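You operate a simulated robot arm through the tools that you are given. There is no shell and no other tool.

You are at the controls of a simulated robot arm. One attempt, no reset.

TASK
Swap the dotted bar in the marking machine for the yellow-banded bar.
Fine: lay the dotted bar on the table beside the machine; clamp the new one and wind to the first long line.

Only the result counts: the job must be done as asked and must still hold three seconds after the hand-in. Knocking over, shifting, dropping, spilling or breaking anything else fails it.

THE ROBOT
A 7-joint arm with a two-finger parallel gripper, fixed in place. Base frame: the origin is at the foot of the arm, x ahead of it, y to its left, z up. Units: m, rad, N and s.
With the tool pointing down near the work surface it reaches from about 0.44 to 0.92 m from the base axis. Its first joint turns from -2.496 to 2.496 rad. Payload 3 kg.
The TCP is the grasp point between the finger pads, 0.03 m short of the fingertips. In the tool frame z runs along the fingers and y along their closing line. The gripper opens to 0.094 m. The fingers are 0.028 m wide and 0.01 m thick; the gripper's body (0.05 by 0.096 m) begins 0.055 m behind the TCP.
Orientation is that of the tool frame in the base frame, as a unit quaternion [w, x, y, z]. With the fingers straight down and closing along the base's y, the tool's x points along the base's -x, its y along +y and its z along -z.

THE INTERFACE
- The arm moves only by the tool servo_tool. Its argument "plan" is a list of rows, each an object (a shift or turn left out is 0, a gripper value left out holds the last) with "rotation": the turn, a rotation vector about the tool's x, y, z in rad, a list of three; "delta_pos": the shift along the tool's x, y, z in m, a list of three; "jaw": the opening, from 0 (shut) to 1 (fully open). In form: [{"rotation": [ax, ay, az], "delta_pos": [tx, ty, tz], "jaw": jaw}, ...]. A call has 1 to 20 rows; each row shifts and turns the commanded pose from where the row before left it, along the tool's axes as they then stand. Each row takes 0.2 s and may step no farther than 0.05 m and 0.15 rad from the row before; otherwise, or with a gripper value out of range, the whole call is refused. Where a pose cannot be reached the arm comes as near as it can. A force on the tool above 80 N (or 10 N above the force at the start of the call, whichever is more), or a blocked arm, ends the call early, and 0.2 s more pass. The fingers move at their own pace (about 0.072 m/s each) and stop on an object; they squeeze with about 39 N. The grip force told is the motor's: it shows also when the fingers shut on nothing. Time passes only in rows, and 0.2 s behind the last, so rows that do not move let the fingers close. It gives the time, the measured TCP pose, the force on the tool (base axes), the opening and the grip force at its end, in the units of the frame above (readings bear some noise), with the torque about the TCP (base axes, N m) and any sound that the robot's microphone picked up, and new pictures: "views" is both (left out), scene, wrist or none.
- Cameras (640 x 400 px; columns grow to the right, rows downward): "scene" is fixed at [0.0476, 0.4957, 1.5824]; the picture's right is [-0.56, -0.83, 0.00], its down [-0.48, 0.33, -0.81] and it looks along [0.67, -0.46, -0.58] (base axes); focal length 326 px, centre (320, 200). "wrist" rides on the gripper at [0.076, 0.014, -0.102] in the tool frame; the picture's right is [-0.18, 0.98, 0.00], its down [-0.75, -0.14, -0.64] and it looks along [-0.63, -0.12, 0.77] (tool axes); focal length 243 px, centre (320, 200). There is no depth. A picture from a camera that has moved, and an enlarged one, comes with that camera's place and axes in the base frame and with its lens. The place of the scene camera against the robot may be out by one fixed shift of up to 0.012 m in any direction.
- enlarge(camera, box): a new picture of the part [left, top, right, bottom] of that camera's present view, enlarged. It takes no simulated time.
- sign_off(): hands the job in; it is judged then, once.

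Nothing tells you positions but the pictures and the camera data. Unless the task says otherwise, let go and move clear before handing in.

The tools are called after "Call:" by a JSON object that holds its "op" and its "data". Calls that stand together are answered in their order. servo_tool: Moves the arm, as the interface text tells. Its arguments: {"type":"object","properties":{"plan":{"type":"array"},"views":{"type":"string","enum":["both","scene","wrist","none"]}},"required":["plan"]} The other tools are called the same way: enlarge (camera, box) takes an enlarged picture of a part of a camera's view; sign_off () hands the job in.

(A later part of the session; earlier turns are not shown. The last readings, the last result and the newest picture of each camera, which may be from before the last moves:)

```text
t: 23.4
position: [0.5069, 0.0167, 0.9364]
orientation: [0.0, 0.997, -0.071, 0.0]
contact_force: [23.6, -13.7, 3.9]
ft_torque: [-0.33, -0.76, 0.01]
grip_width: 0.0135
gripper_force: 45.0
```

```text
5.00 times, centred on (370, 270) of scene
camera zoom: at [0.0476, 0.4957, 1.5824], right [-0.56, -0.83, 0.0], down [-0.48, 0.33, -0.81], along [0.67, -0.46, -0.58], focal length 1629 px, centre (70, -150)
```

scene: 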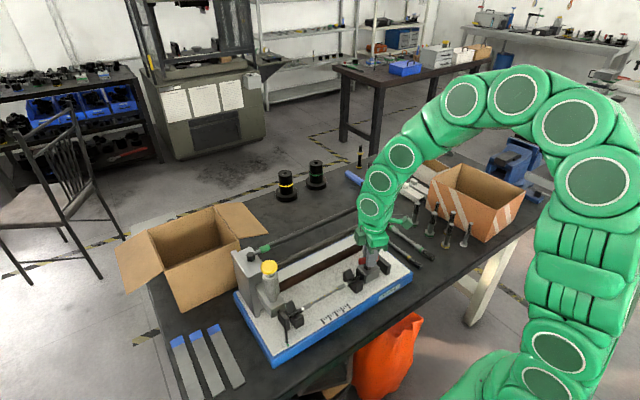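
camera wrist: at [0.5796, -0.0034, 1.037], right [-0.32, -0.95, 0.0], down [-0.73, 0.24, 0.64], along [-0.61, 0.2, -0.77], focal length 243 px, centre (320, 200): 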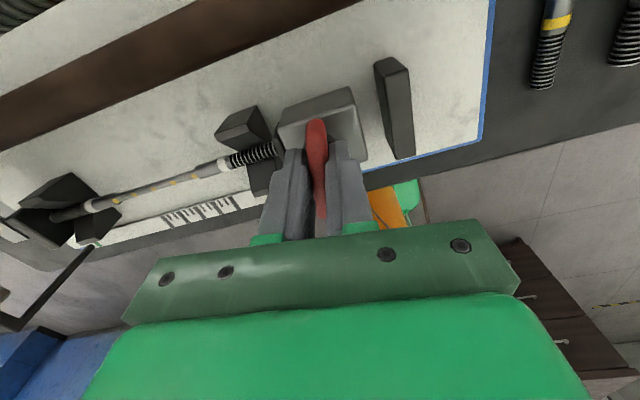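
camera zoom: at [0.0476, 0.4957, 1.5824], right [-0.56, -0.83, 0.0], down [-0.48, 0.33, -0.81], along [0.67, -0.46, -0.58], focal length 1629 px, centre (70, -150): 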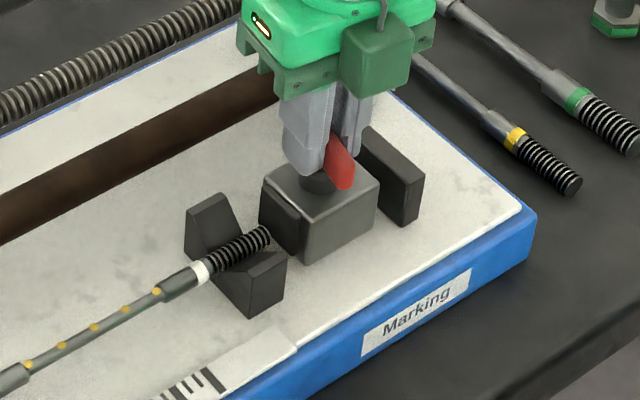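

The block slides toward -y and a gap is opening at the bar's end. I'll keep sliding it back gently toward its rear stop.

Call:
{"op": "servo_tool", "data": {"plan": [{"delta_pos": [0.001, 0.002, 0]}, {"delta_pos": [0, 0.002, 0]}, {"delta_pos": [0, 0.002, 0]}, {}], "views": "none"}}

Call:
{"op": "enlarge", "data": {"camera": "scene", "box": [320, 230, 420, 310]}}

```text
t: 24.4
position: [0.5067, 0.0096, 0.9366]
orientation: [0.0, 0.998, -0.07, 0.0]
contact_force: [23.2, 0.9, 14.8]
ft_torque: [0.03, -1.02, 0.01]
grip_width: 0.0137
gripper_force: 45.1
```

```text
5.00 times, centred on (370, 270) of scene
camera zoom: at [0.0476, 0.4957, 1.5824], right [-0.56, -0.83, 0.0], down [-0.48, 0.33, -0.81], along [0.67, -0.46, -0.58], focal length 1629 px, centre (70, -150)
```

zoom: 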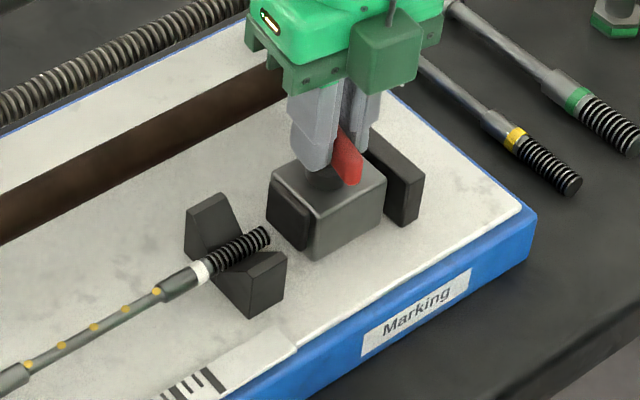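

The plunger is now clear of the bar by about a centimetre. I'll slide the block back a bit more to leave room for the new bar.

Call:
{"op": "servo_tool", "data": {"plan": [{"delta_pos": [0, 0.002, 0]}, {"delta_pos": [0, 0.002, 0]}, {"delta_pos": [0, 0.002, 0]}, {"delta_pos": [0, 0.002, 0]}, {}], "views": "wrist"}}

Call:
{"op": "enlarge", "data": {"camera": "scene", "box": [320, 230, 420, 310]}}

```text
t: 25.4
position: [0.5046, 0.0065, 0.9346]
orientation: [-0.005, 0.998, -0.07, 0.0]
contact_force: [1.8, 17.7, -14.3]
ft_torque: [0.17, 0.05, 0.0]
grip_width: 0.0135
gripper_force: 45.1
stopped in row 4: the force on the tool passed its limit at 86 N (the readings are from after the stop); the commanded pose is now the measured one
camera wrist: at [0.5776, -0.0178, 1.0365], right [-0.32, -0.95, -0.01], down [-0.73, 0.24, 0.64], along [-0.61, 0.21, -0.77], focal length 243 px, centre (320, 200)
```

wrist: 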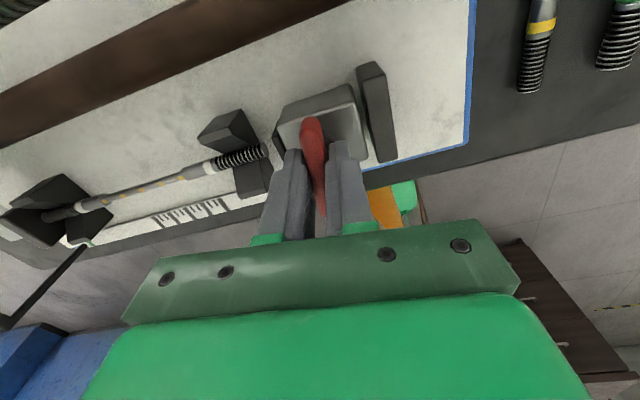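

```text
5.00 times, centred on (370, 270) of scene
camera zoom: at [0.0476, 0.4957, 1.5824], right [-0.56, -0.83, 0.0], down [-0.48, 0.33, -0.81], along [0.67, -0.46, -0.58], focal length 1629 px, centre (70, -150)
```

zoom: 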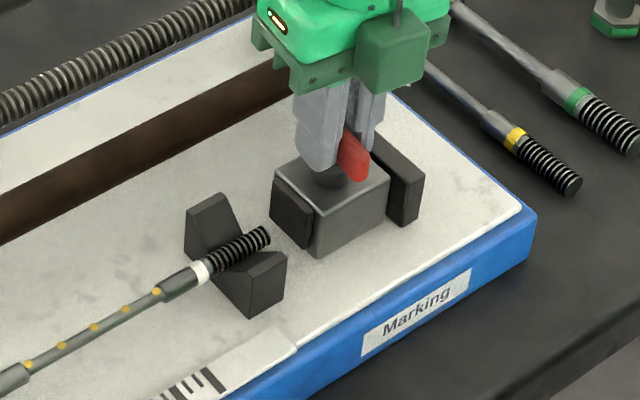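

The block has reached its rear stop and the lever points along x, so the clamp is open. I'll let go of the lever and rise.

Call:
{"op": "servo_tool", "data": {"plan": [{"jaw": 0.35}, {}, {}, {"delta_pos": [0, 0, -0.03]}, {"delta_pos": [0, 0, -0.04]}, {"delta_pos": [0, 0, -0.04]}, {}]}}

Call:
{"op": "enlarge", "data": {"camera": "wrist", "box": [120, 0, 440, 220]}}

Call:
{"op": "enlarge", "data": {"camera": "scene", "box": [260, 230, 420, 350]}}

```text
t: 27.0
position: [0.5041, 0.0052, 1.0454]
orientation: [-0.004, 0.998, -0.07, -0.001]
contact_force: [0.4, -0.2, 0.2]
ft_torque: [0.01, 0.01, 0.0]
grip_width: 0.033
gripper_force: 0.0
camera wrist: at [0.5776, -0.0192, 1.1466], right [-0.32, -0.95, -0.01], down [-0.73, 0.24, 0.64], along [-0.61, 0.21, -0.77], focal length 243 px, centre (320, 200)
```

scene: 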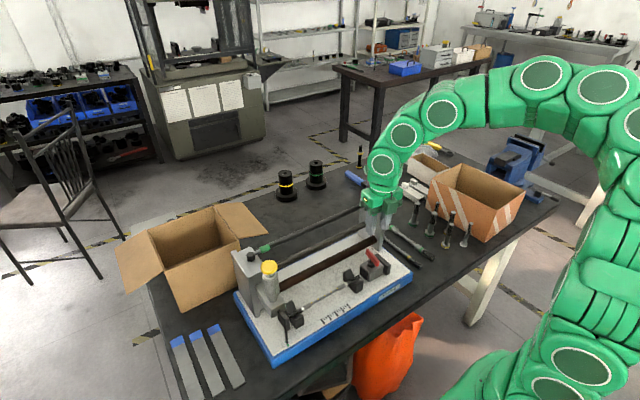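
wrist: 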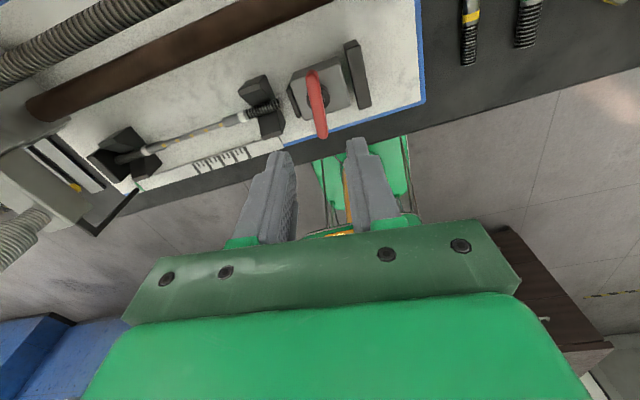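

```text
1.82 times, centred on (280, 110) of wrist
camera zoom: at [0.5776, -0.0192, 1.1466], right [-0.32, -0.95, -0.01], down [-0.73, 0.24, 0.64], along [-0.61, 0.21, -0.77], focal length 441 px, centre (393, 364)
```

zoom: 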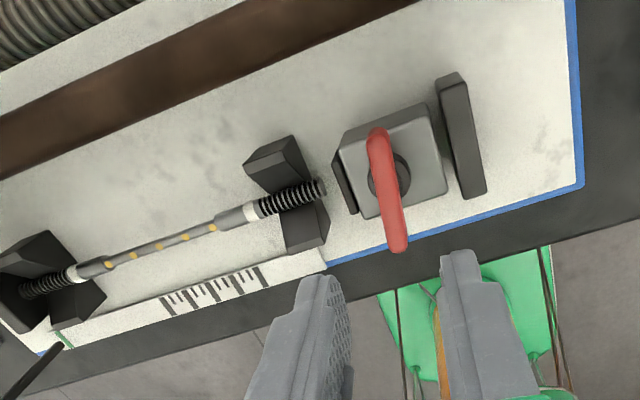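

```text
3.33 times, centred on (340, 290) of scene
camera zoom: at [0.0476, 0.4957, 1.5824], right [-0.56, -0.83, 0.0], down [-0.48, 0.33, -0.81], along [0.67, -0.46, -0.58], focal length 1086 px, centre (253, -100)
```

zoom: 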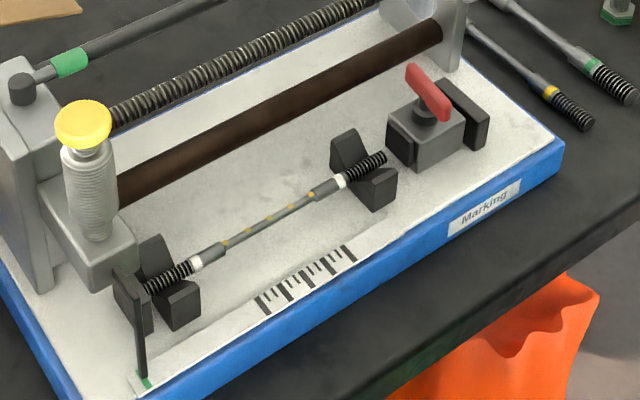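

The clamp is open and the dotted bar is free in its V-blocks. Next I'll turn the tool so the fingers close along x and move above the bar's middle at about (0.503, 0.172).

Call:
{"op": "servo_tool", "data": {"plan": [{"rotation": [-0.008, 0, 0.143]}, {"rotation": [0, 0, 0.143]}, {"rotation": [0, 0, 0.143]}, {"rotation": [0, 0, 0.143]}, {"rotation": [0, 0, 0.143]}, {"rotation": [0, 0, 0.143]}, {"rotation": [0, 0, 0.143]}, {"rotation": [0, 0, 0.143]}, {"rotation": [0, 0, 0.143]}, {"rotation": [0, 0, 0.143]}, {"delta_pos": [-0.042, 0, 0], "jaw": 0.4}, {"delta_pos": [-0.042, 0, 0]}, {"delta_pos": [-0.042, 0, 0]}, {"delta_pos": [-0.041, 0, 0]}, {"delta_pos": [0, 0, 0.02]}, {}]}}

Call:
{"op": "enlarge", "data": {"camera": "wrist", "box": [160, 20, 480, 220]}}

```text
t: 30.4
position: [0.5039, 0.1734, 1.0258]
orientation: [-0.002, 0.708, -0.707, -0.001]
contact_force: [-0.4, 0.4, 0.3]
ft_torque: [-0.01, -0.02, -0.01]
grip_width: 0.0378
gripper_force: 0.0
camera wrist: at [0.489, 0.0976, 1.1266], right [-0.98, 0.18, 0.0], down [0.14, 0.75, 0.64], along [0.12, 0.63, -0.77], focal length 243 px, centre (320, 200)
```

scene: 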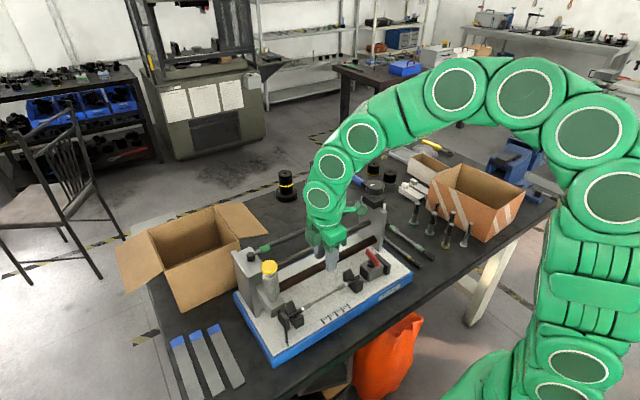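
wrist: 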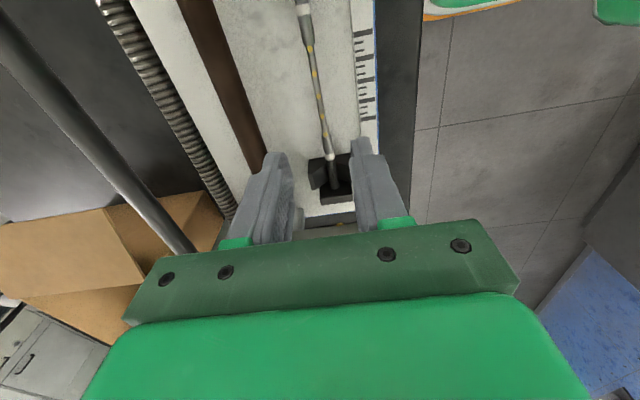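

```text
2.00 times, centred on (320, 120) of wrist
camera zoom: at [0.489, 0.0976, 1.1266], right [-0.98, 0.18, 0.0], down [0.14, 0.75, 0.64], along [0.12, 0.63, -0.77], focal length 485 px, centre (320, 360)
```

zoom: 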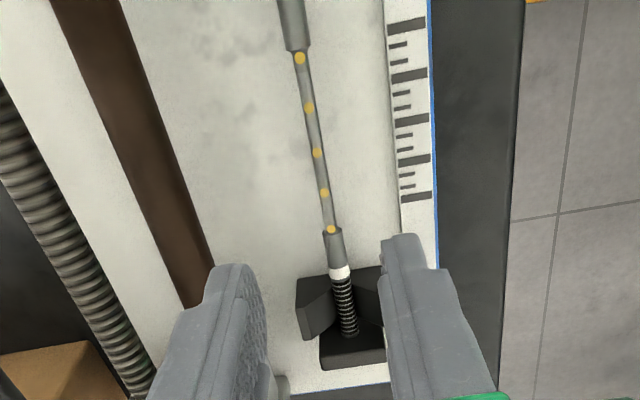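

The mid dot lies at (0.505, 0.173) with the bar axis near z 0.869, and the five dots line up with the five long scale lines. I'll descend over the bar's middle with the jaws part open.

Call:
{"op": "servo_tool", "data": {"plan": [{"delta_pos": [0, -0.001, 0.04], "rotation": [-0.003, 0, 0]}, {"delta_pos": [0, 0, 0.04]}, {"delta_pos": [0, 0, 0.03]}, {}], "views": "wrist"}}

Call:
{"op": "enlarge", "data": {"camera": "wrist", "box": [200, 40, 440, 240]}}

```text
t: 31.4
position: [0.5057, 0.1739, 0.9142]
orientation: [0.002, 0.707, -0.707, -0.002]
contact_force: [0.1, -0.7, -0.6]
ft_torque: [-0.01, 0.0, 0.01]
grip_width: 0.0378
gripper_force: 0.1
camera wrist: at [0.4909, 0.0979, 1.0162], right [-0.98, 0.18, 0.01], down [0.14, 0.75, 0.64], along [0.11, 0.63, -0.77], focal length 243 px, centre (320, 200)
```

wrist: 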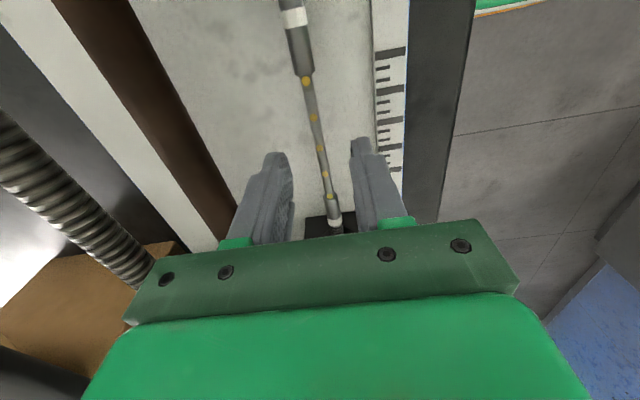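

```text
2.00 times, centred on (320, 140) of wrist
camera zoom: at [0.4909, 0.0979, 1.0162], right [-0.98, 0.18, 0.01], down [0.14, 0.75, 0.64], along [0.11, 0.63, -0.77], focal length 485 px, centre (320, 320)
```

zoom: 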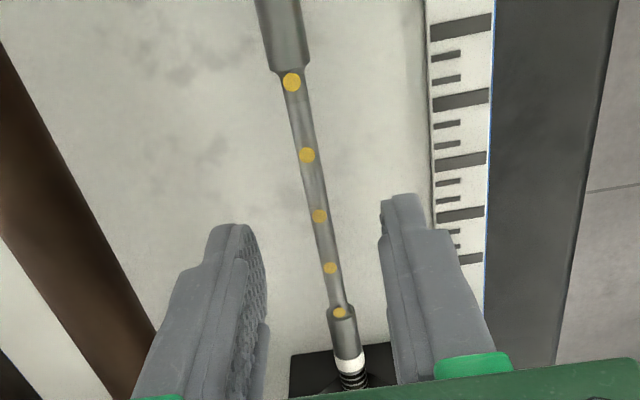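

I'm aligned over the bar's middle. I'll descend the last 2.6 cm and grip it.

Call:
{"op": "servo_tool", "data": {"plan": [{"delta_pos": [0, 0.0005, 0.013]}, {"delta_pos": [0, 0, 0.013]}, {}, {"jaw": 0}, {}, {}, {}], "views": "wrist"}}

Call:
{"op": "enlarge", "data": {"camera": "wrist", "box": [200, 40, 440, 240]}}

```text
t: 33.0
position: [0.5053, 0.1736, 0.8892]
orientation: [0.001, 0.708, -0.706, -0.002]
contact_force: [3.1, 0.3, 4.0]
ft_torque: [0.16, -0.05, -0.05]
grip_width: 0.0062
gripper_force: 38.8
camera wrist: at [0.4906, 0.0973, 0.9906], right [-0.98, 0.18, 0.0], down [0.14, 0.75, 0.64], along [0.11, 0.63, -0.77], focal length 243 px, centre (320, 200)
```

wrist: 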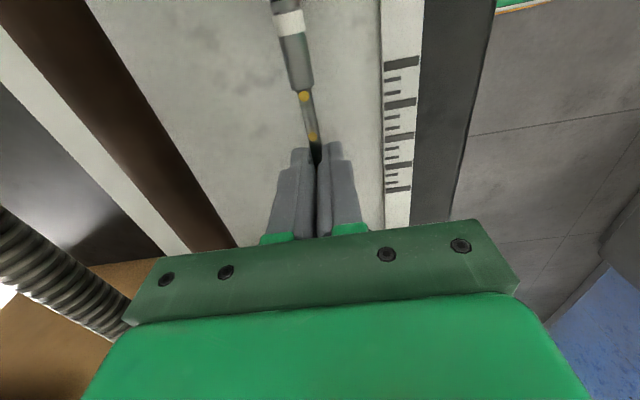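

```text
2.00 times, centred on (320, 140) of wrist
camera zoom: at [0.4906, 0.0973, 0.9906], right [-0.98, 0.18, 0.0], down [0.14, 0.75, 0.64], along [0.11, 0.63, -0.77], focal length 485 px, centre (320, 320)
```

zoom: 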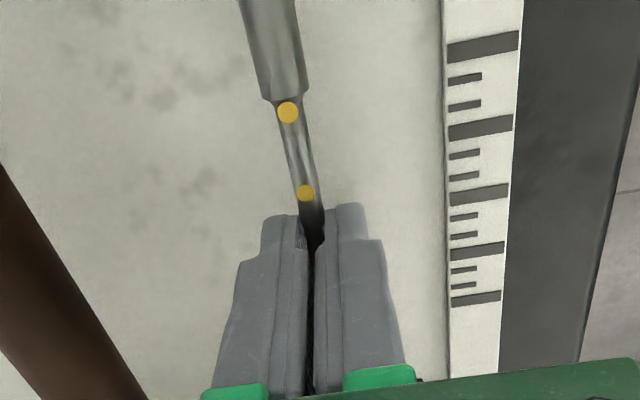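

I have the dotted bar by its thin middle at 6.2 mm, with no side load. I'll lift slightly, slide it a few mm clear of the end stop, then raise it straight up.

Call:
{"op": "servo_tool", "data": {"plan": [{"delta_pos": [0, 0, -0.004]}, {"delta_pos": [0.006, 0, -0.002]}, {"delta_pos": [0, 0, -0.02]}, {"delta_pos": [0, 0, -0.03]}, {}], "views": "both"}}

Call:
{"op": "enlarge", "data": {"camera": "scene", "box": [220, 190, 420, 340]}}

```text
t: 34.2
position: [0.5033, 0.1662, 0.945]
orientation: [0.002, 0.707, -0.707, -0.001]
contact_force: [-0.5, -0.1, -1.7]
ft_torque: [0.0, -0.04, -0.03]
grip_width: 0.0062
gripper_force: 39.0
camera wrist: at [0.4898, 0.0912, 1.0473], right [-0.98, 0.18, 0.0], down [0.14, 0.75, 0.64], along [0.11, 0.63, -0.77], focal length 243 px, centre (320, 200)
```

scene: 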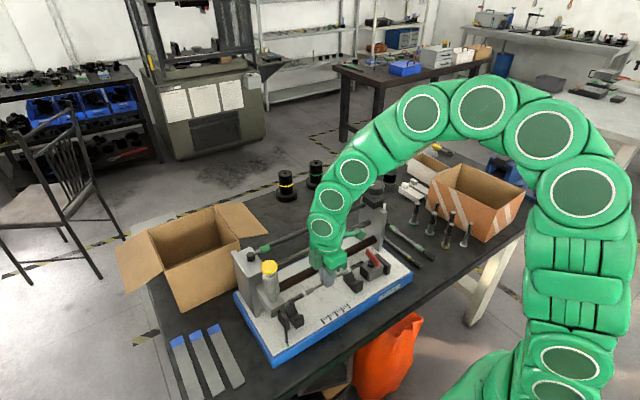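
wrist: 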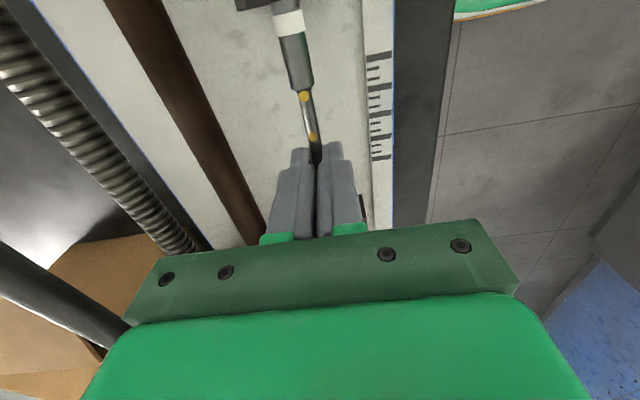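

```text
2.67 times, centred on (320, 265) of scene
camera zoom: at [0.0476, 0.4957, 1.5824], right [-0.56, -0.83, 0.0], down [-0.48, 0.33, -0.81], along [0.67, -0.46, -0.58], focal length 869 px, centre (320, 27)
```

zoom: 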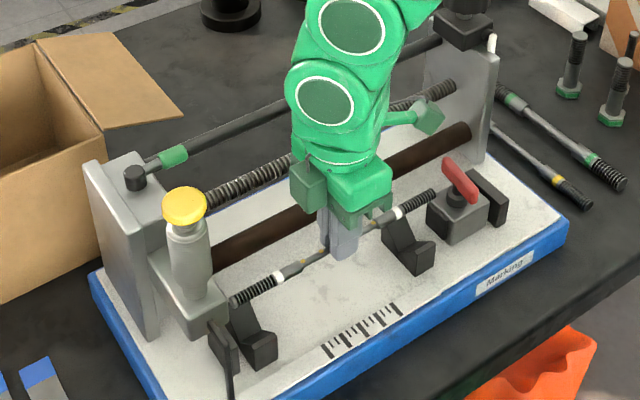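

The bar is clear of the V-blocks. I'll raise it above everything and carry it over to the free table area just behind the machine.

Call:
{"op": "servo_tool", "data": {"plan": [{"delta_pos": [0.005, 0, -0.04]}, {"delta_pos": [0.005, 0, -0.04]}, {"delta_pos": [0.01, 0, -0.04]}, {"delta_pos": [0.01, 0, -0.04]}, {"delta_pos": [0.01, 0, -0.04]}, {"delta_pos": [0.01, -0.035, 0]}, {"delta_pos": [0.01, -0.04, 0]}, {"delta_pos": [0.01, -0.04, 0]}, {"delta_pos": [0.01, -0.04, 0]}, {"delta_pos": [0.01, -0.04, 0]}, {"delta_pos": [0, -0.04, 0]}, {}]}}

```text
t: 36.8
position: [0.7414, 0.0777, 1.145]
orientation: [0.001, 0.707, -0.707, -0.002]
contact_force: [-0.1, -0.8, -1.5]
ft_torque: [0.01, 0.02, 0.02]
grip_width: 0.006
gripper_force: 39.2
camera wrist: at [0.7271, 0.0014, 1.2463], right [-0.98, 0.18, 0.0], down [0.14, 0.75, 0.64], along [0.11, 0.63, -0.77], focal length 243 px, centre (320, 200)
```

scene: 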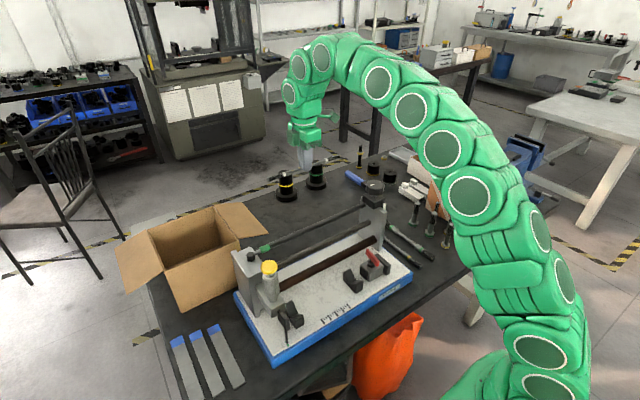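
wrist: 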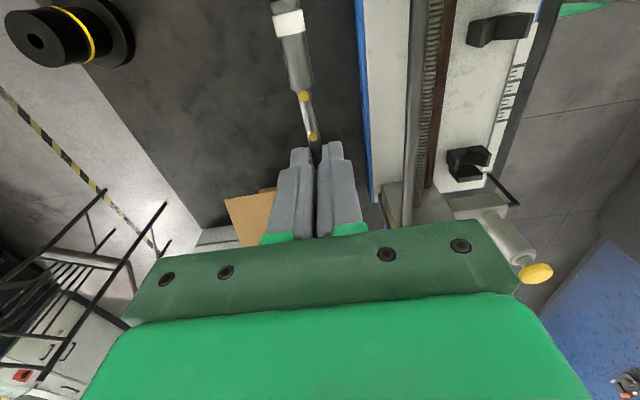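

The machine's rear edge is at about x 0.676, and a cardboard flap may reach y≈0.2 here. I'll shift 6 cm toward -y, then lower in stages and watch arm clearance.

Call:
{"op": "servo_tool", "data": {"plan": [{"delta_pos": [0.04, 0, 0]}, {"delta_pos": [0.025, 0, 0]}, {"delta_pos": [0, 0, 0.04]}, {"delta_pos": [0, 0, 0.04]}, {"delta_pos": [0, 0, 0.04]}, {"delta_pos": [0, 0, 0.03]}, {}]}}

Call:
{"op": "enlarge", "data": {"camera": "scene", "box": [240, 90, 440, 240]}}

```text
t: 38.4
position: [0.7386, 0.0121, 0.9939]
orientation: [0.001, 0.707, -0.707, -0.002]
contact_force: [0.4, 0.1, -2.1]
ft_torque: [0.01, 0.02, 0.01]
grip_width: 0.0063
gripper_force: 39.2
camera wrist: at [0.7255, -0.064, 1.0958], right [-0.98, 0.18, 0.0], down [0.14, 0.75, 0.64], along [0.11, 0.63, -0.77], focal length 243 px, centre (320, 200)
```

scene: 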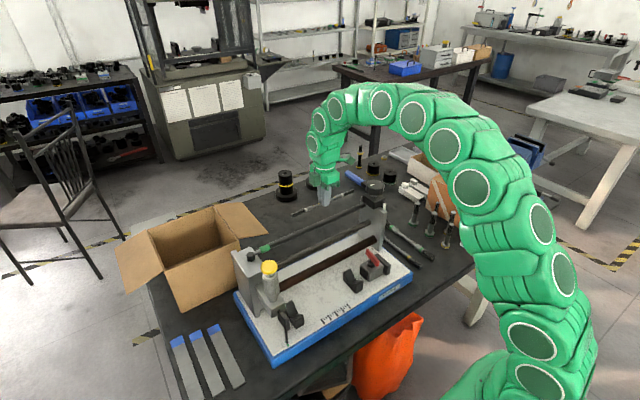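
wrist: 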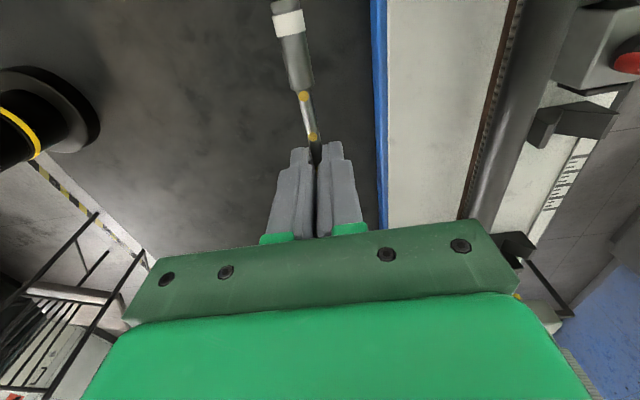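

```text
2.67 times, centred on (340, 165) of scene
camera zoom: at [0.0476, 0.4957, 1.5824], right [-0.56, -0.83, 0.0], down [-0.48, 0.33, -0.81], along [0.67, -0.46, -0.58], focal length 869 px, centre (267, 293)
```

zoom: 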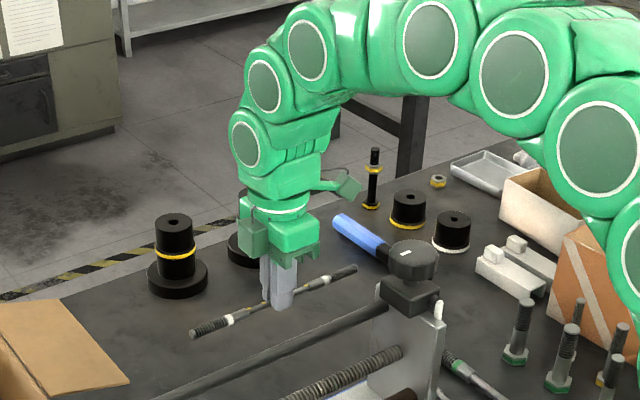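

The bar is over open table, clear of the pots and the cardboard flap. I'll continue lowering to just above the table.

Call:
{"op": "servo_tool", "data": {"plan": [{"delta_pos": [0, 0, 0.04]}, {"delta_pos": [0, 0, 0.04]}, {"delta_pos": [0, 0, 0.04]}, {"delta_pos": [0, 0, 0.025]}, {}]}}

Call:
{"op": "enlarge", "data": {"camera": "scene", "box": [240, 90, 440, 240]}}

```text
t: 39.6
position: [0.7374, 0.0113, 0.8488]
orientation: [0.002, 0.708, -0.706, -0.002]
contact_force: [-0.6, -0.3, -2.4]
ft_torque: [-0.03, -0.01, 0.01]
grip_width: 0.0062
gripper_force: 38.6
camera wrist: at [0.7246, -0.0637, 0.9511], right [-0.98, 0.18, 0.0], down [0.14, 0.75, 0.64], along [0.11, 0.63, -0.77], focal length 243 px, centre (320, 200)
```

scene: 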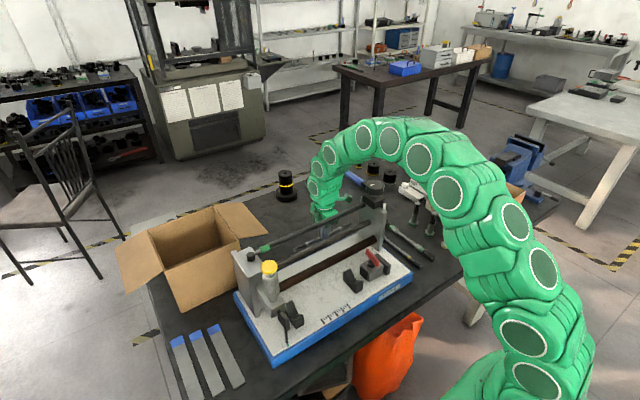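
wrist: 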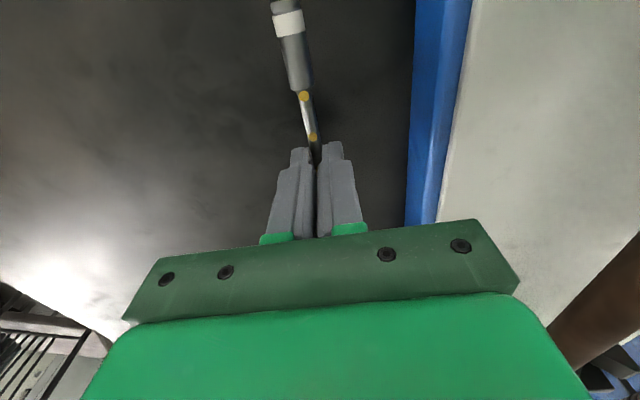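

```text
2.67 times, centred on (340, 165) of scene
camera zoom: at [0.0476, 0.4957, 1.5824], right [-0.56, -0.83, 0.0], down [-0.48, 0.33, -0.81], along [0.67, -0.46, -0.58], focal length 869 px, centre (267, 293)
```

zoom: 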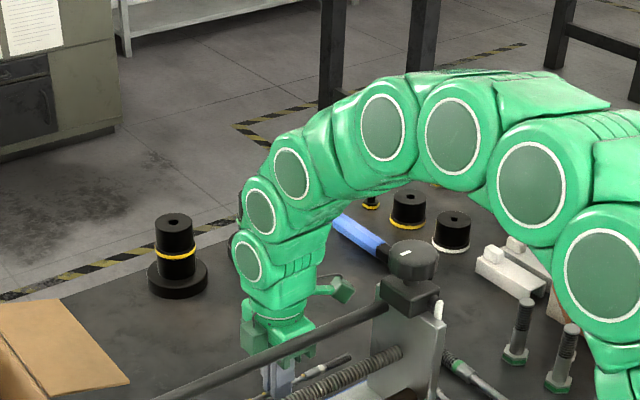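

There is still clearance between the forearm and the knob. I'll lower the last few centimetres slowly, feeling for contact.

Call:
{"op": "servo_tool", "data": {"plan": [{"delta_pos": [0, 0, 0.015]}, {"delta_pos": [0, 0, 0.005]}, {}], "views": "wrist"}}

```text
t: 40.4
position: [0.7394, 0.0108, 0.8291]
orientation: [0.001, 0.708, -0.707, -0.002]
contact_force: [-5.8, -0.8, 15.6]
ft_torque: [-0.13, 0.03, -0.06]
grip_width: 0.0062
gripper_force: 39.0
camera wrist: at [0.725, -0.0637, 0.9317], right [-0.98, 0.18, 0.0], down [0.14, 0.75, 0.64], along [0.12, 0.63, -0.77], focal length 243 px, centre (320, 200)
```

wrist: 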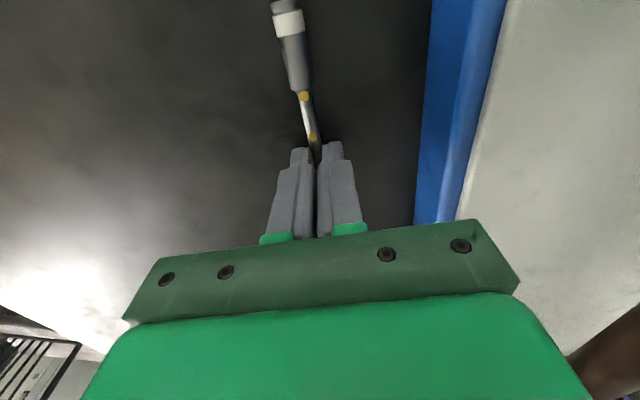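

Contact came at TCP z 0.829, so the table is at about z 0.80 and the bar is essentially down. I'll ease off 1 mm and open a little to release it.

Call:
{"op": "servo_tool", "data": {"plan": [{"delta_pos": [0, 0, -0.001]}, {"jaw": 0.1}, {"jaw": 0.15}, {"jaw": 0.25}, {"jaw": 0.3}, {}, {}], "views": "wrist"}}

Call:
{"op": "enlarge", "data": {"camera": "wrist", "box": [200, 0, 440, 240]}}

```text
t: 42.0
position: [0.7389, 0.0128, 0.8307]
orientation: [0.001, 0.707, -0.707, -0.001]
contact_force: [-0.2, -0.1, 0.8]
ft_torque: [0.01, -0.02, 0.03]
grip_width: 0.0284
gripper_force: 0.1
camera wrist: at [0.7252, -0.0636, 0.9318], right [-0.98, 0.18, 0.0], down [0.14, 0.75, 0.64], along [0.11, 0.63, -0.77], focal length 243 px, centre (320, 200)
```

wrist: 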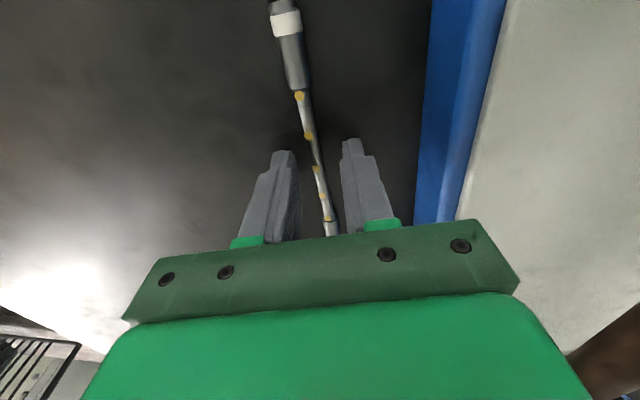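

```text
1.67 times, centred on (320, 120) of wrist
camera zoom: at [0.7252, -0.0636, 0.9318], right [-0.98, 0.18, 0.0], down [0.14, 0.75, 0.64], along [0.11, 0.63, -0.77], focal length 404 px, centre (320, 333)
```

zoom: 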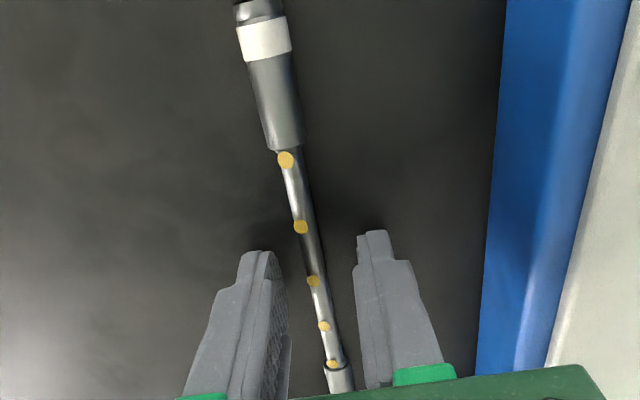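

The bar is lying on the table between the open fingers, with its dots rolled slightly to one side. I'll rise straight up and check that it has come to rest.

Call:
{"op": "servo_tool", "data": {"plan": [{"delta_pos": [0, 0, -0.02]}, {"delta_pos": [0, 0, -0.04]}, {"delta_pos": [0, 0, -0.04]}, {"delta_pos": [0, 0, -0.04]}, {}], "views": "wrist"}}

Call:
{"op": "enlarge", "data": {"camera": "wrist", "box": [200, 0, 440, 240]}}

```text
t: 43.2
position: [0.7394, 0.0112, 0.97]
orientation: [0.002, 0.708, -0.706, -0.002]
contact_force: [0.1, 0.2, 0.1]
ft_torque: [0.0, 0.02, 0.01]
grip_width: 0.028
gripper_force: 0.0
camera wrist: at [0.7255, -0.0647, 1.0717], right [-0.98, 0.18, 0.0], down [0.14, 0.75, 0.64], along [0.11, 0.63, -0.77], focal length 243 px, centre (320, 200)
```

wrist: 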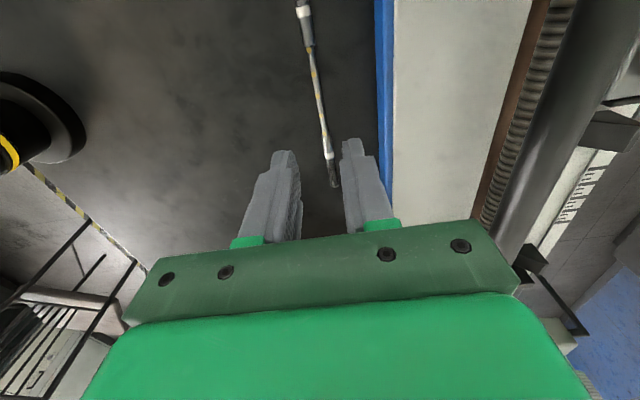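

```text
1.67 times, centred on (320, 120) of wrist
camera zoom: at [0.7255, -0.0647, 1.0717], right [-0.98, 0.18, 0.0], down [0.14, 0.75, 0.64], along [0.11, 0.63, -0.77], focal length 404 px, centre (320, 333)
```

zoom: 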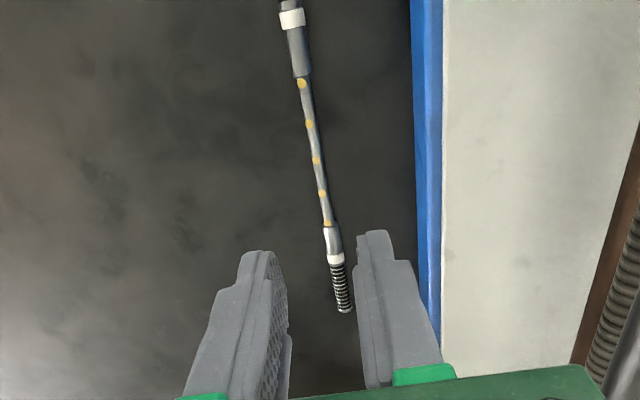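

The dotted bar is resting at about (0.741, 0.013), parallel to the machine and about 6 cm behind it. I'll rise, turn the tool back, and move toward the yellow-banded bar near (0.58, -0.172).

Call:
{"op": "servo_tool", "data": {"plan": [{"delta_pos": [0, 0, -0.04]}, {"delta_pos": [0, 0, -0.04]}, {"delta_pos": [0, 0, -0.04]}, {"delta_pos": [0, 0, -0.04]}, {"delta_pos": [0, 0, -0.03]}, {"rotation": [0, 0, 0.1428]}, {"rotation": [0, 0, 0.1428]}, {"rotation": [0, 0, 0.1428]}, {"rotation": [0, 0, 0.1428]}, {"rotation": [0, 0, 0.1428]}, {"rotation": [0, 0, 0.1428]}, {"rotation": [0, 0, 0.1428]}, {"rotation": [0, 0, 0.1428]}, {"rotation": [0, 0, 0.1428]}, {"rotation": [0, 0, 0.1428]}, {"rotation": [0, 0, 0.1428]}, {}], "views": "both"}}

Call:
{"op": "enlarge", "data": {"camera": "scene", "box": [220, 130, 420, 280]}}

```text
t: 46.8
position: [0.74, 0.0123, 1.1601]
orientation: [-0.002, 0.0, 1.0, 0.001]
contact_force: [-0.7, 0.8, 0.1]
ft_torque: [-0.01, 0.01, 0.0]
grip_width: 0.0282
gripper_force: 0.0
camera wrist: at [0.6643, 0.0264, 1.2621], right [0.18, 0.98, 0.0], down [0.76, -0.14, 0.64], along [0.63, -0.12, -0.77], focal length 243 px, centre (320, 200)
```

scene: 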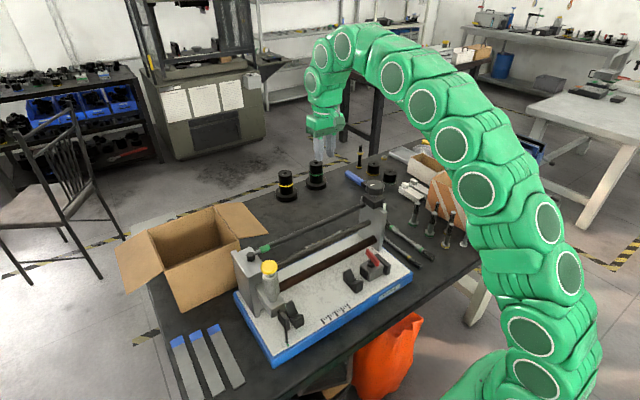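
wrist: 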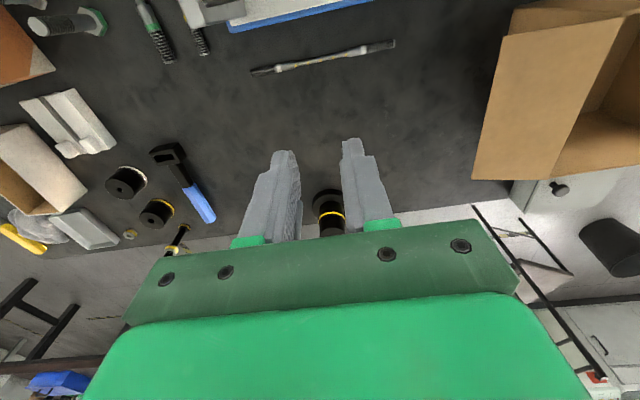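

```text
2.67 times, centred on (320, 205) of scene
camera zoom: at [0.0476, 0.4957, 1.5824], right [-0.56, -0.83, 0.0], down [-0.48, 0.33, -0.81], along [0.67, -0.46, -0.58], focal length 869 px, centre (320, 187)
```

zoom: 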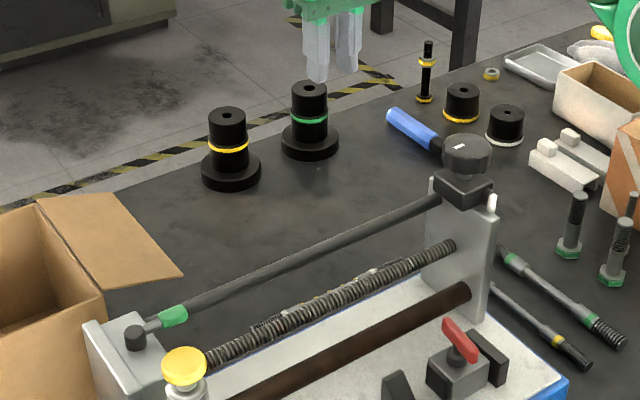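

The dotted bar is at rest where I laid it. I'll move over the yellow-banded bar.

Call:
{"op": "servo_tool", "data": {"plan": [{"delta_pos": [0.0298, -0.0307, 0]}, {"delta_pos": [0.0298, -0.0307, 0]}, {"delta_pos": [0.0298, -0.0307, 0]}, {"delta_pos": [0.0298, -0.0307, 0]}, {"delta_pos": [0.0298, -0.0307, 0]}, {"delta_pos": [0.0298, -0.0307, 0]}, {"delta_pos": [0, 0, 0.04]}, {"delta_pos": [0, 0, 0.04]}, {}], "views": "both"}}

Call:
{"op": "enlarge", "data": {"camera": "wrist", "box": [180, 0, 460, 240]}}

```text
t: 48.8
position: [0.5629, -0.172, 1.0813]
orientation: [-0.002, -0.002, 1.0, 0.0]
contact_force: [-0.2, -0.2, -0.1]
ft_torque: [0.01, 0.0, 0.0]
grip_width: 0.0283
gripper_force: 0.0
camera wrist: at [0.4863, -0.1589, 1.1829], right [0.18, 0.98, 0.0], down [0.76, -0.14, 0.64], along [0.63, -0.12, -0.77], focal length 243 px, centre (320, 200)
```

scene: 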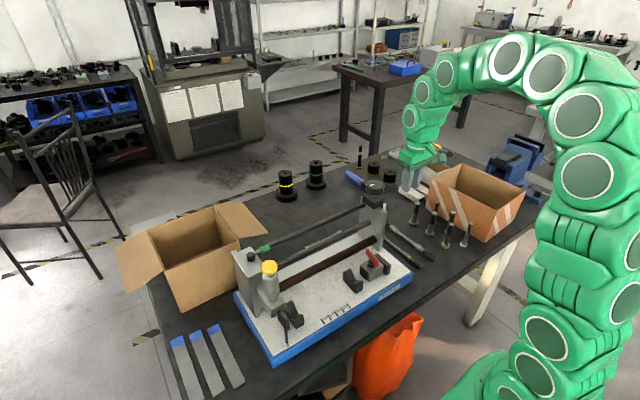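
wrist: 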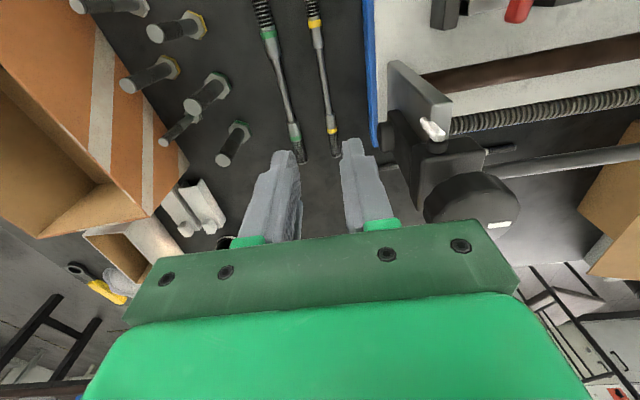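

```text
1.67 times, centred on (320, 120) of wrist
camera zoom: at [0.4863, -0.1589, 1.1829], right [0.18, 0.98, 0.0], down [0.76, -0.14, 0.64], along [0.63, -0.12, -0.77], focal length 404 px, centre (320, 333)
```

zoom: 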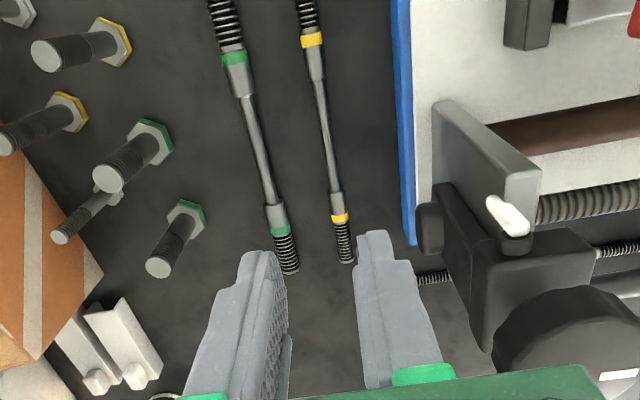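

The yellow-banded bar runs along x at y≈-0.171, centred at x≈0.581, close to the gearbox bracket. I'll lean the hand slightly away from the machine, narrow the jaws and descend partway at x≈0.553.

Call:
{"op": "servo_tool", "data": {"plan": [{"rotation": [-0.12, 0, 0], "jaw": 0.22}, {"delta_pos": [0.002, -0.0048, 0.036]}, {"delta_pos": [0.002, -0.0048, 0.036]}, {"delta_pos": [0.002, -0.0048, 0.036]}, {"delta_pos": [0.002, -0.0048, 0.036]}, {"delta_pos": [0.002, -0.0048, 0.036]}, {}], "views": "both"}}

Call:
{"op": "enlarge", "data": {"camera": "wrist", "box": [220, 40, 420, 240]}}

Call:
{"op": "enlarge", "data": {"camera": "scene", "box": [330, 90, 490, 270]}}

```text
t: 50.4
position: [0.5516, -0.1748, 0.8989]
orientation: [-0.002, -0.001, 0.998, 0.06]
contact_force: [-0.2, 0.4, -0.6]
ft_torque: [-0.03, -0.03, 0.03]
grip_width: 0.0207
gripper_force: 0.1
camera wrist: at [0.4751, -0.1724, 1.0024], right [0.18, 0.98, 0.12], down [0.76, -0.22, 0.62], along [0.63, -0.02, -0.78], focal length 243 px, centre (320, 200)
```

scene: 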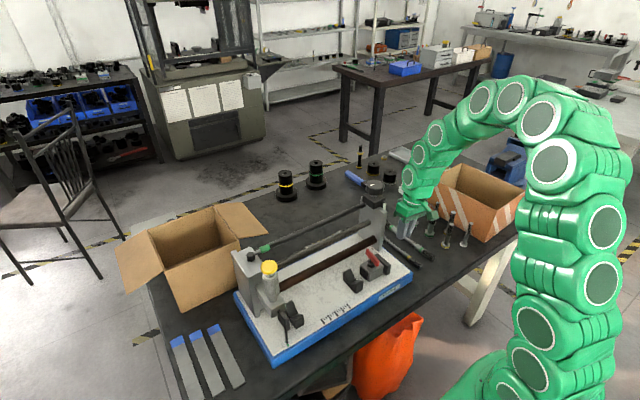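
wrist: 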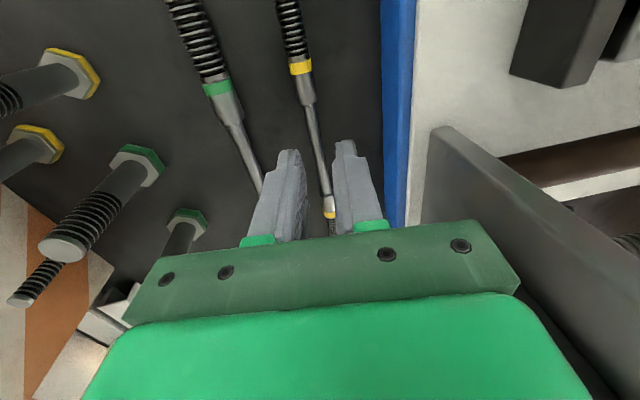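

```text
2.00 times, centred on (320, 140) of wrist
camera zoom: at [0.4751, -0.1724, 1.0024], right [0.18, 0.98, 0.12], down [0.76, -0.22, 0.62], along [0.63, -0.02, -0.78], focal length 485 px, centre (320, 320)
```

zoom: 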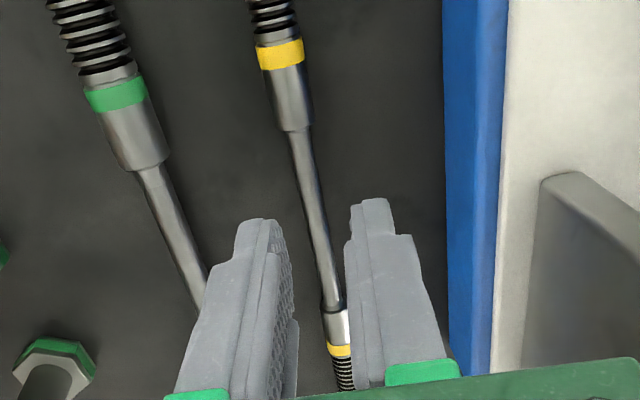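

```text
2.22 times, centred on (410, 180) of scene
camera zoom: at [0.0476, 0.4957, 1.5824], right [-0.56, -0.83, 0.0], down [-0.48, 0.33, -0.81], along [0.67, -0.46, -0.58], focal length 724 px, centre (120, 244)
```

zoom: 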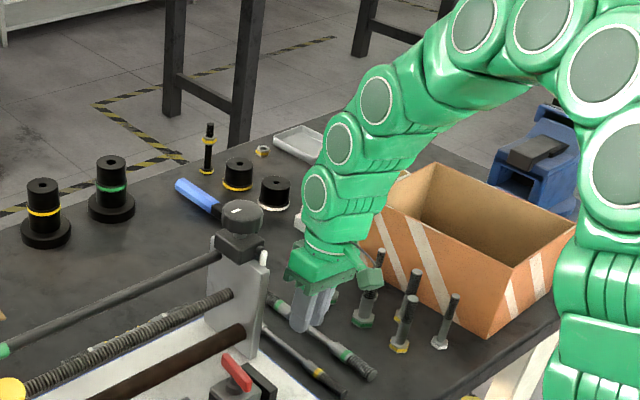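

Refined, the bar is at y≈-0.170 and its thin section spans x≈0.535–0.625. I'll descend the remaining 6.5 cm and grip it.

Call:
{"op": "servo_tool", "data": {"plan": [{"delta_pos": [-0.0005, -0.0025, 0.03]}, {"delta_pos": [-0.0005, -0.002, 0.025]}, {"delta_pos": [0, -0.001, 0.0095]}, {}], "views": "wrist"}}

Call:
{"op": "enlarge", "data": {"camera": "wrist", "box": [220, 40, 420, 240]}}

```text
t: 51.4
position: [0.5523, -0.1726, 0.8343]
orientation: [-0.002, -0.001, 0.998, 0.06]
contact_force: [0.5, 0.5, 0.2]
ft_torque: [0.0, 0.0, -0.03]
grip_width: 0.0208
gripper_force: 0.1
camera wrist: at [0.4756, -0.17, 0.9378], right [0.18, 0.98, 0.12], down [0.76, -0.22, 0.62], along [0.63, -0.02, -0.78], focal length 243 px, centre (320, 200)
```

wrist: 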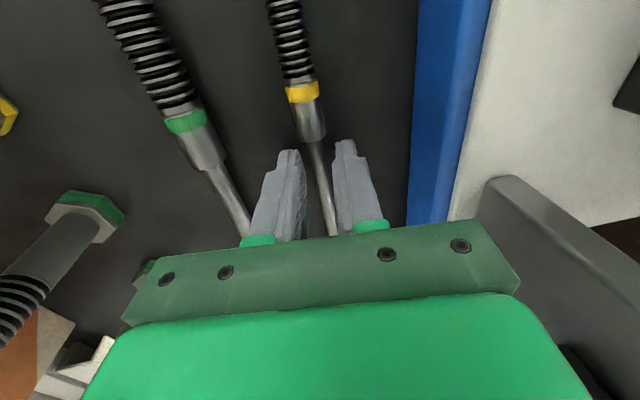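

```text
2.00 times, centred on (320, 140) of wrist
camera zoom: at [0.4756, -0.17, 0.9378], right [0.18, 0.98, 0.12], down [0.76, -0.22, 0.62], along [0.63, -0.02, -0.78], focal length 485 px, centre (320, 320)
```

zoom: 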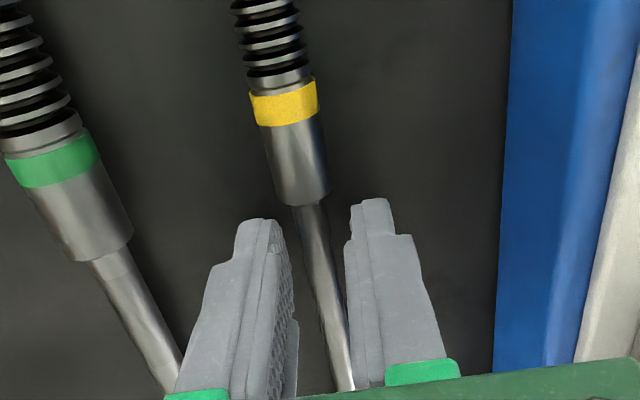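

The thin section lies between the fingers with no contact. I'll nudge slightly and close.

Call:
{"op": "servo_tool", "data": {"plan": [{"delta_pos": [-0.003, 0, 0.0015]}, {"jaw": 0.1}, {"jaw": 0.0}, {}, {}, {}], "views": "wrist"}}

```text
t: 52.8
position: [0.5549, -0.1728, 0.8326]
orientation: [-0.002, -0.001, 0.998, 0.06]
contact_force: [0.1, -0.9, -0.9]
ft_torque: [-0.02, -0.05, -0.06]
grip_width: 0.0085
gripper_force: 39.2
camera wrist: at [0.4786, -0.1698, 0.9362], right [0.18, 0.98, 0.12], down [0.76, -0.22, 0.62], along [0.63, -0.02, -0.78], focal length 243 px, centre (320, 200)
```

wrist: 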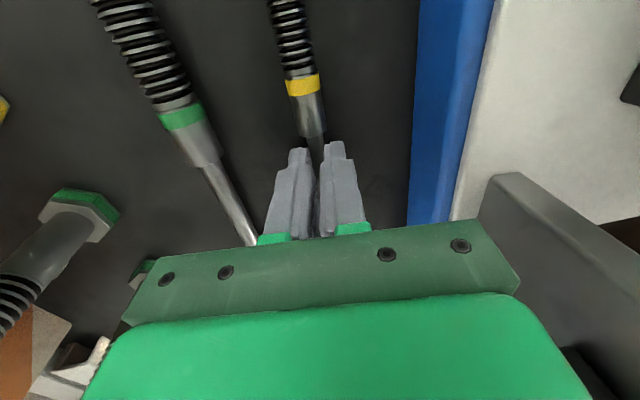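

I have the yellow-banded bar at 8.5 mm. I'll lift it straight up and check that it hangs level.

Call:
{"op": "servo_tool", "data": {"plan": [{"delta_pos": [0, 0.0024, -0.0199]}, {"delta_pos": [0, 0.0048, -0.0397]}, {"delta_pos": [0, 0.0048, -0.0397]}, {}], "views": "both"}}

Call:
{"op": "enlarge", "data": {"camera": "scene", "box": [340, 150, 480, 270]}}

```text
t: 53.8
position: [0.5553, -0.1727, 0.9319]
orientation: [-0.002, 0.0, 0.998, 0.061]
contact_force: [0.1, 0.7, -3.1]
ft_torque: [0.0, 0.11, 0.02]
grip_width: 0.0083
gripper_force: 38.9
camera wrist: at [0.4782, -0.1703, 1.0344], right [0.18, 0.98, 0.12], down [0.76, -0.22, 0.62], along [0.63, -0.02, -0.78], focal length 243 px, centre (320, 200)
```

scene: 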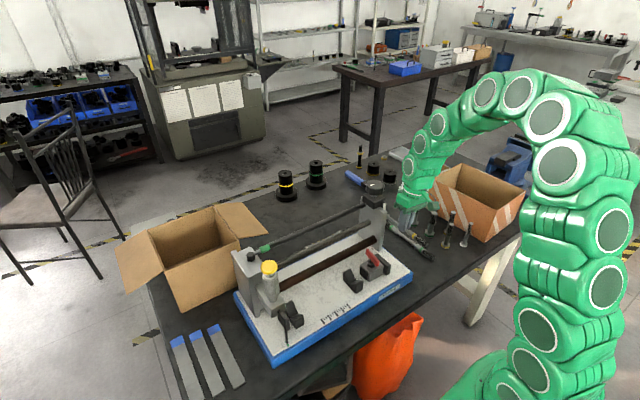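
wrist: 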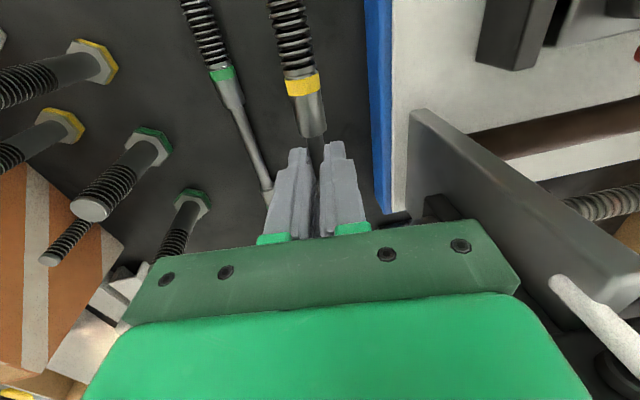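

```text
3.33 times, centred on (410, 210) of scene
camera zoom: at [0.0476, 0.4957, 1.5824], right [-0.56, -0.83, 0.0], down [-0.48, 0.33, -0.81], along [0.67, -0.46, -0.58], focal length 1086 px, centre (20, 167)
```

zoom: 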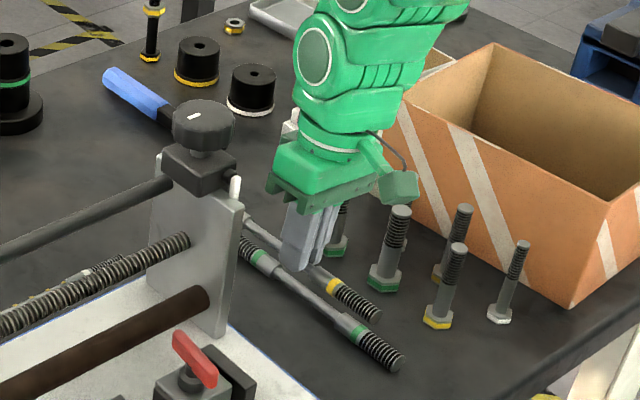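

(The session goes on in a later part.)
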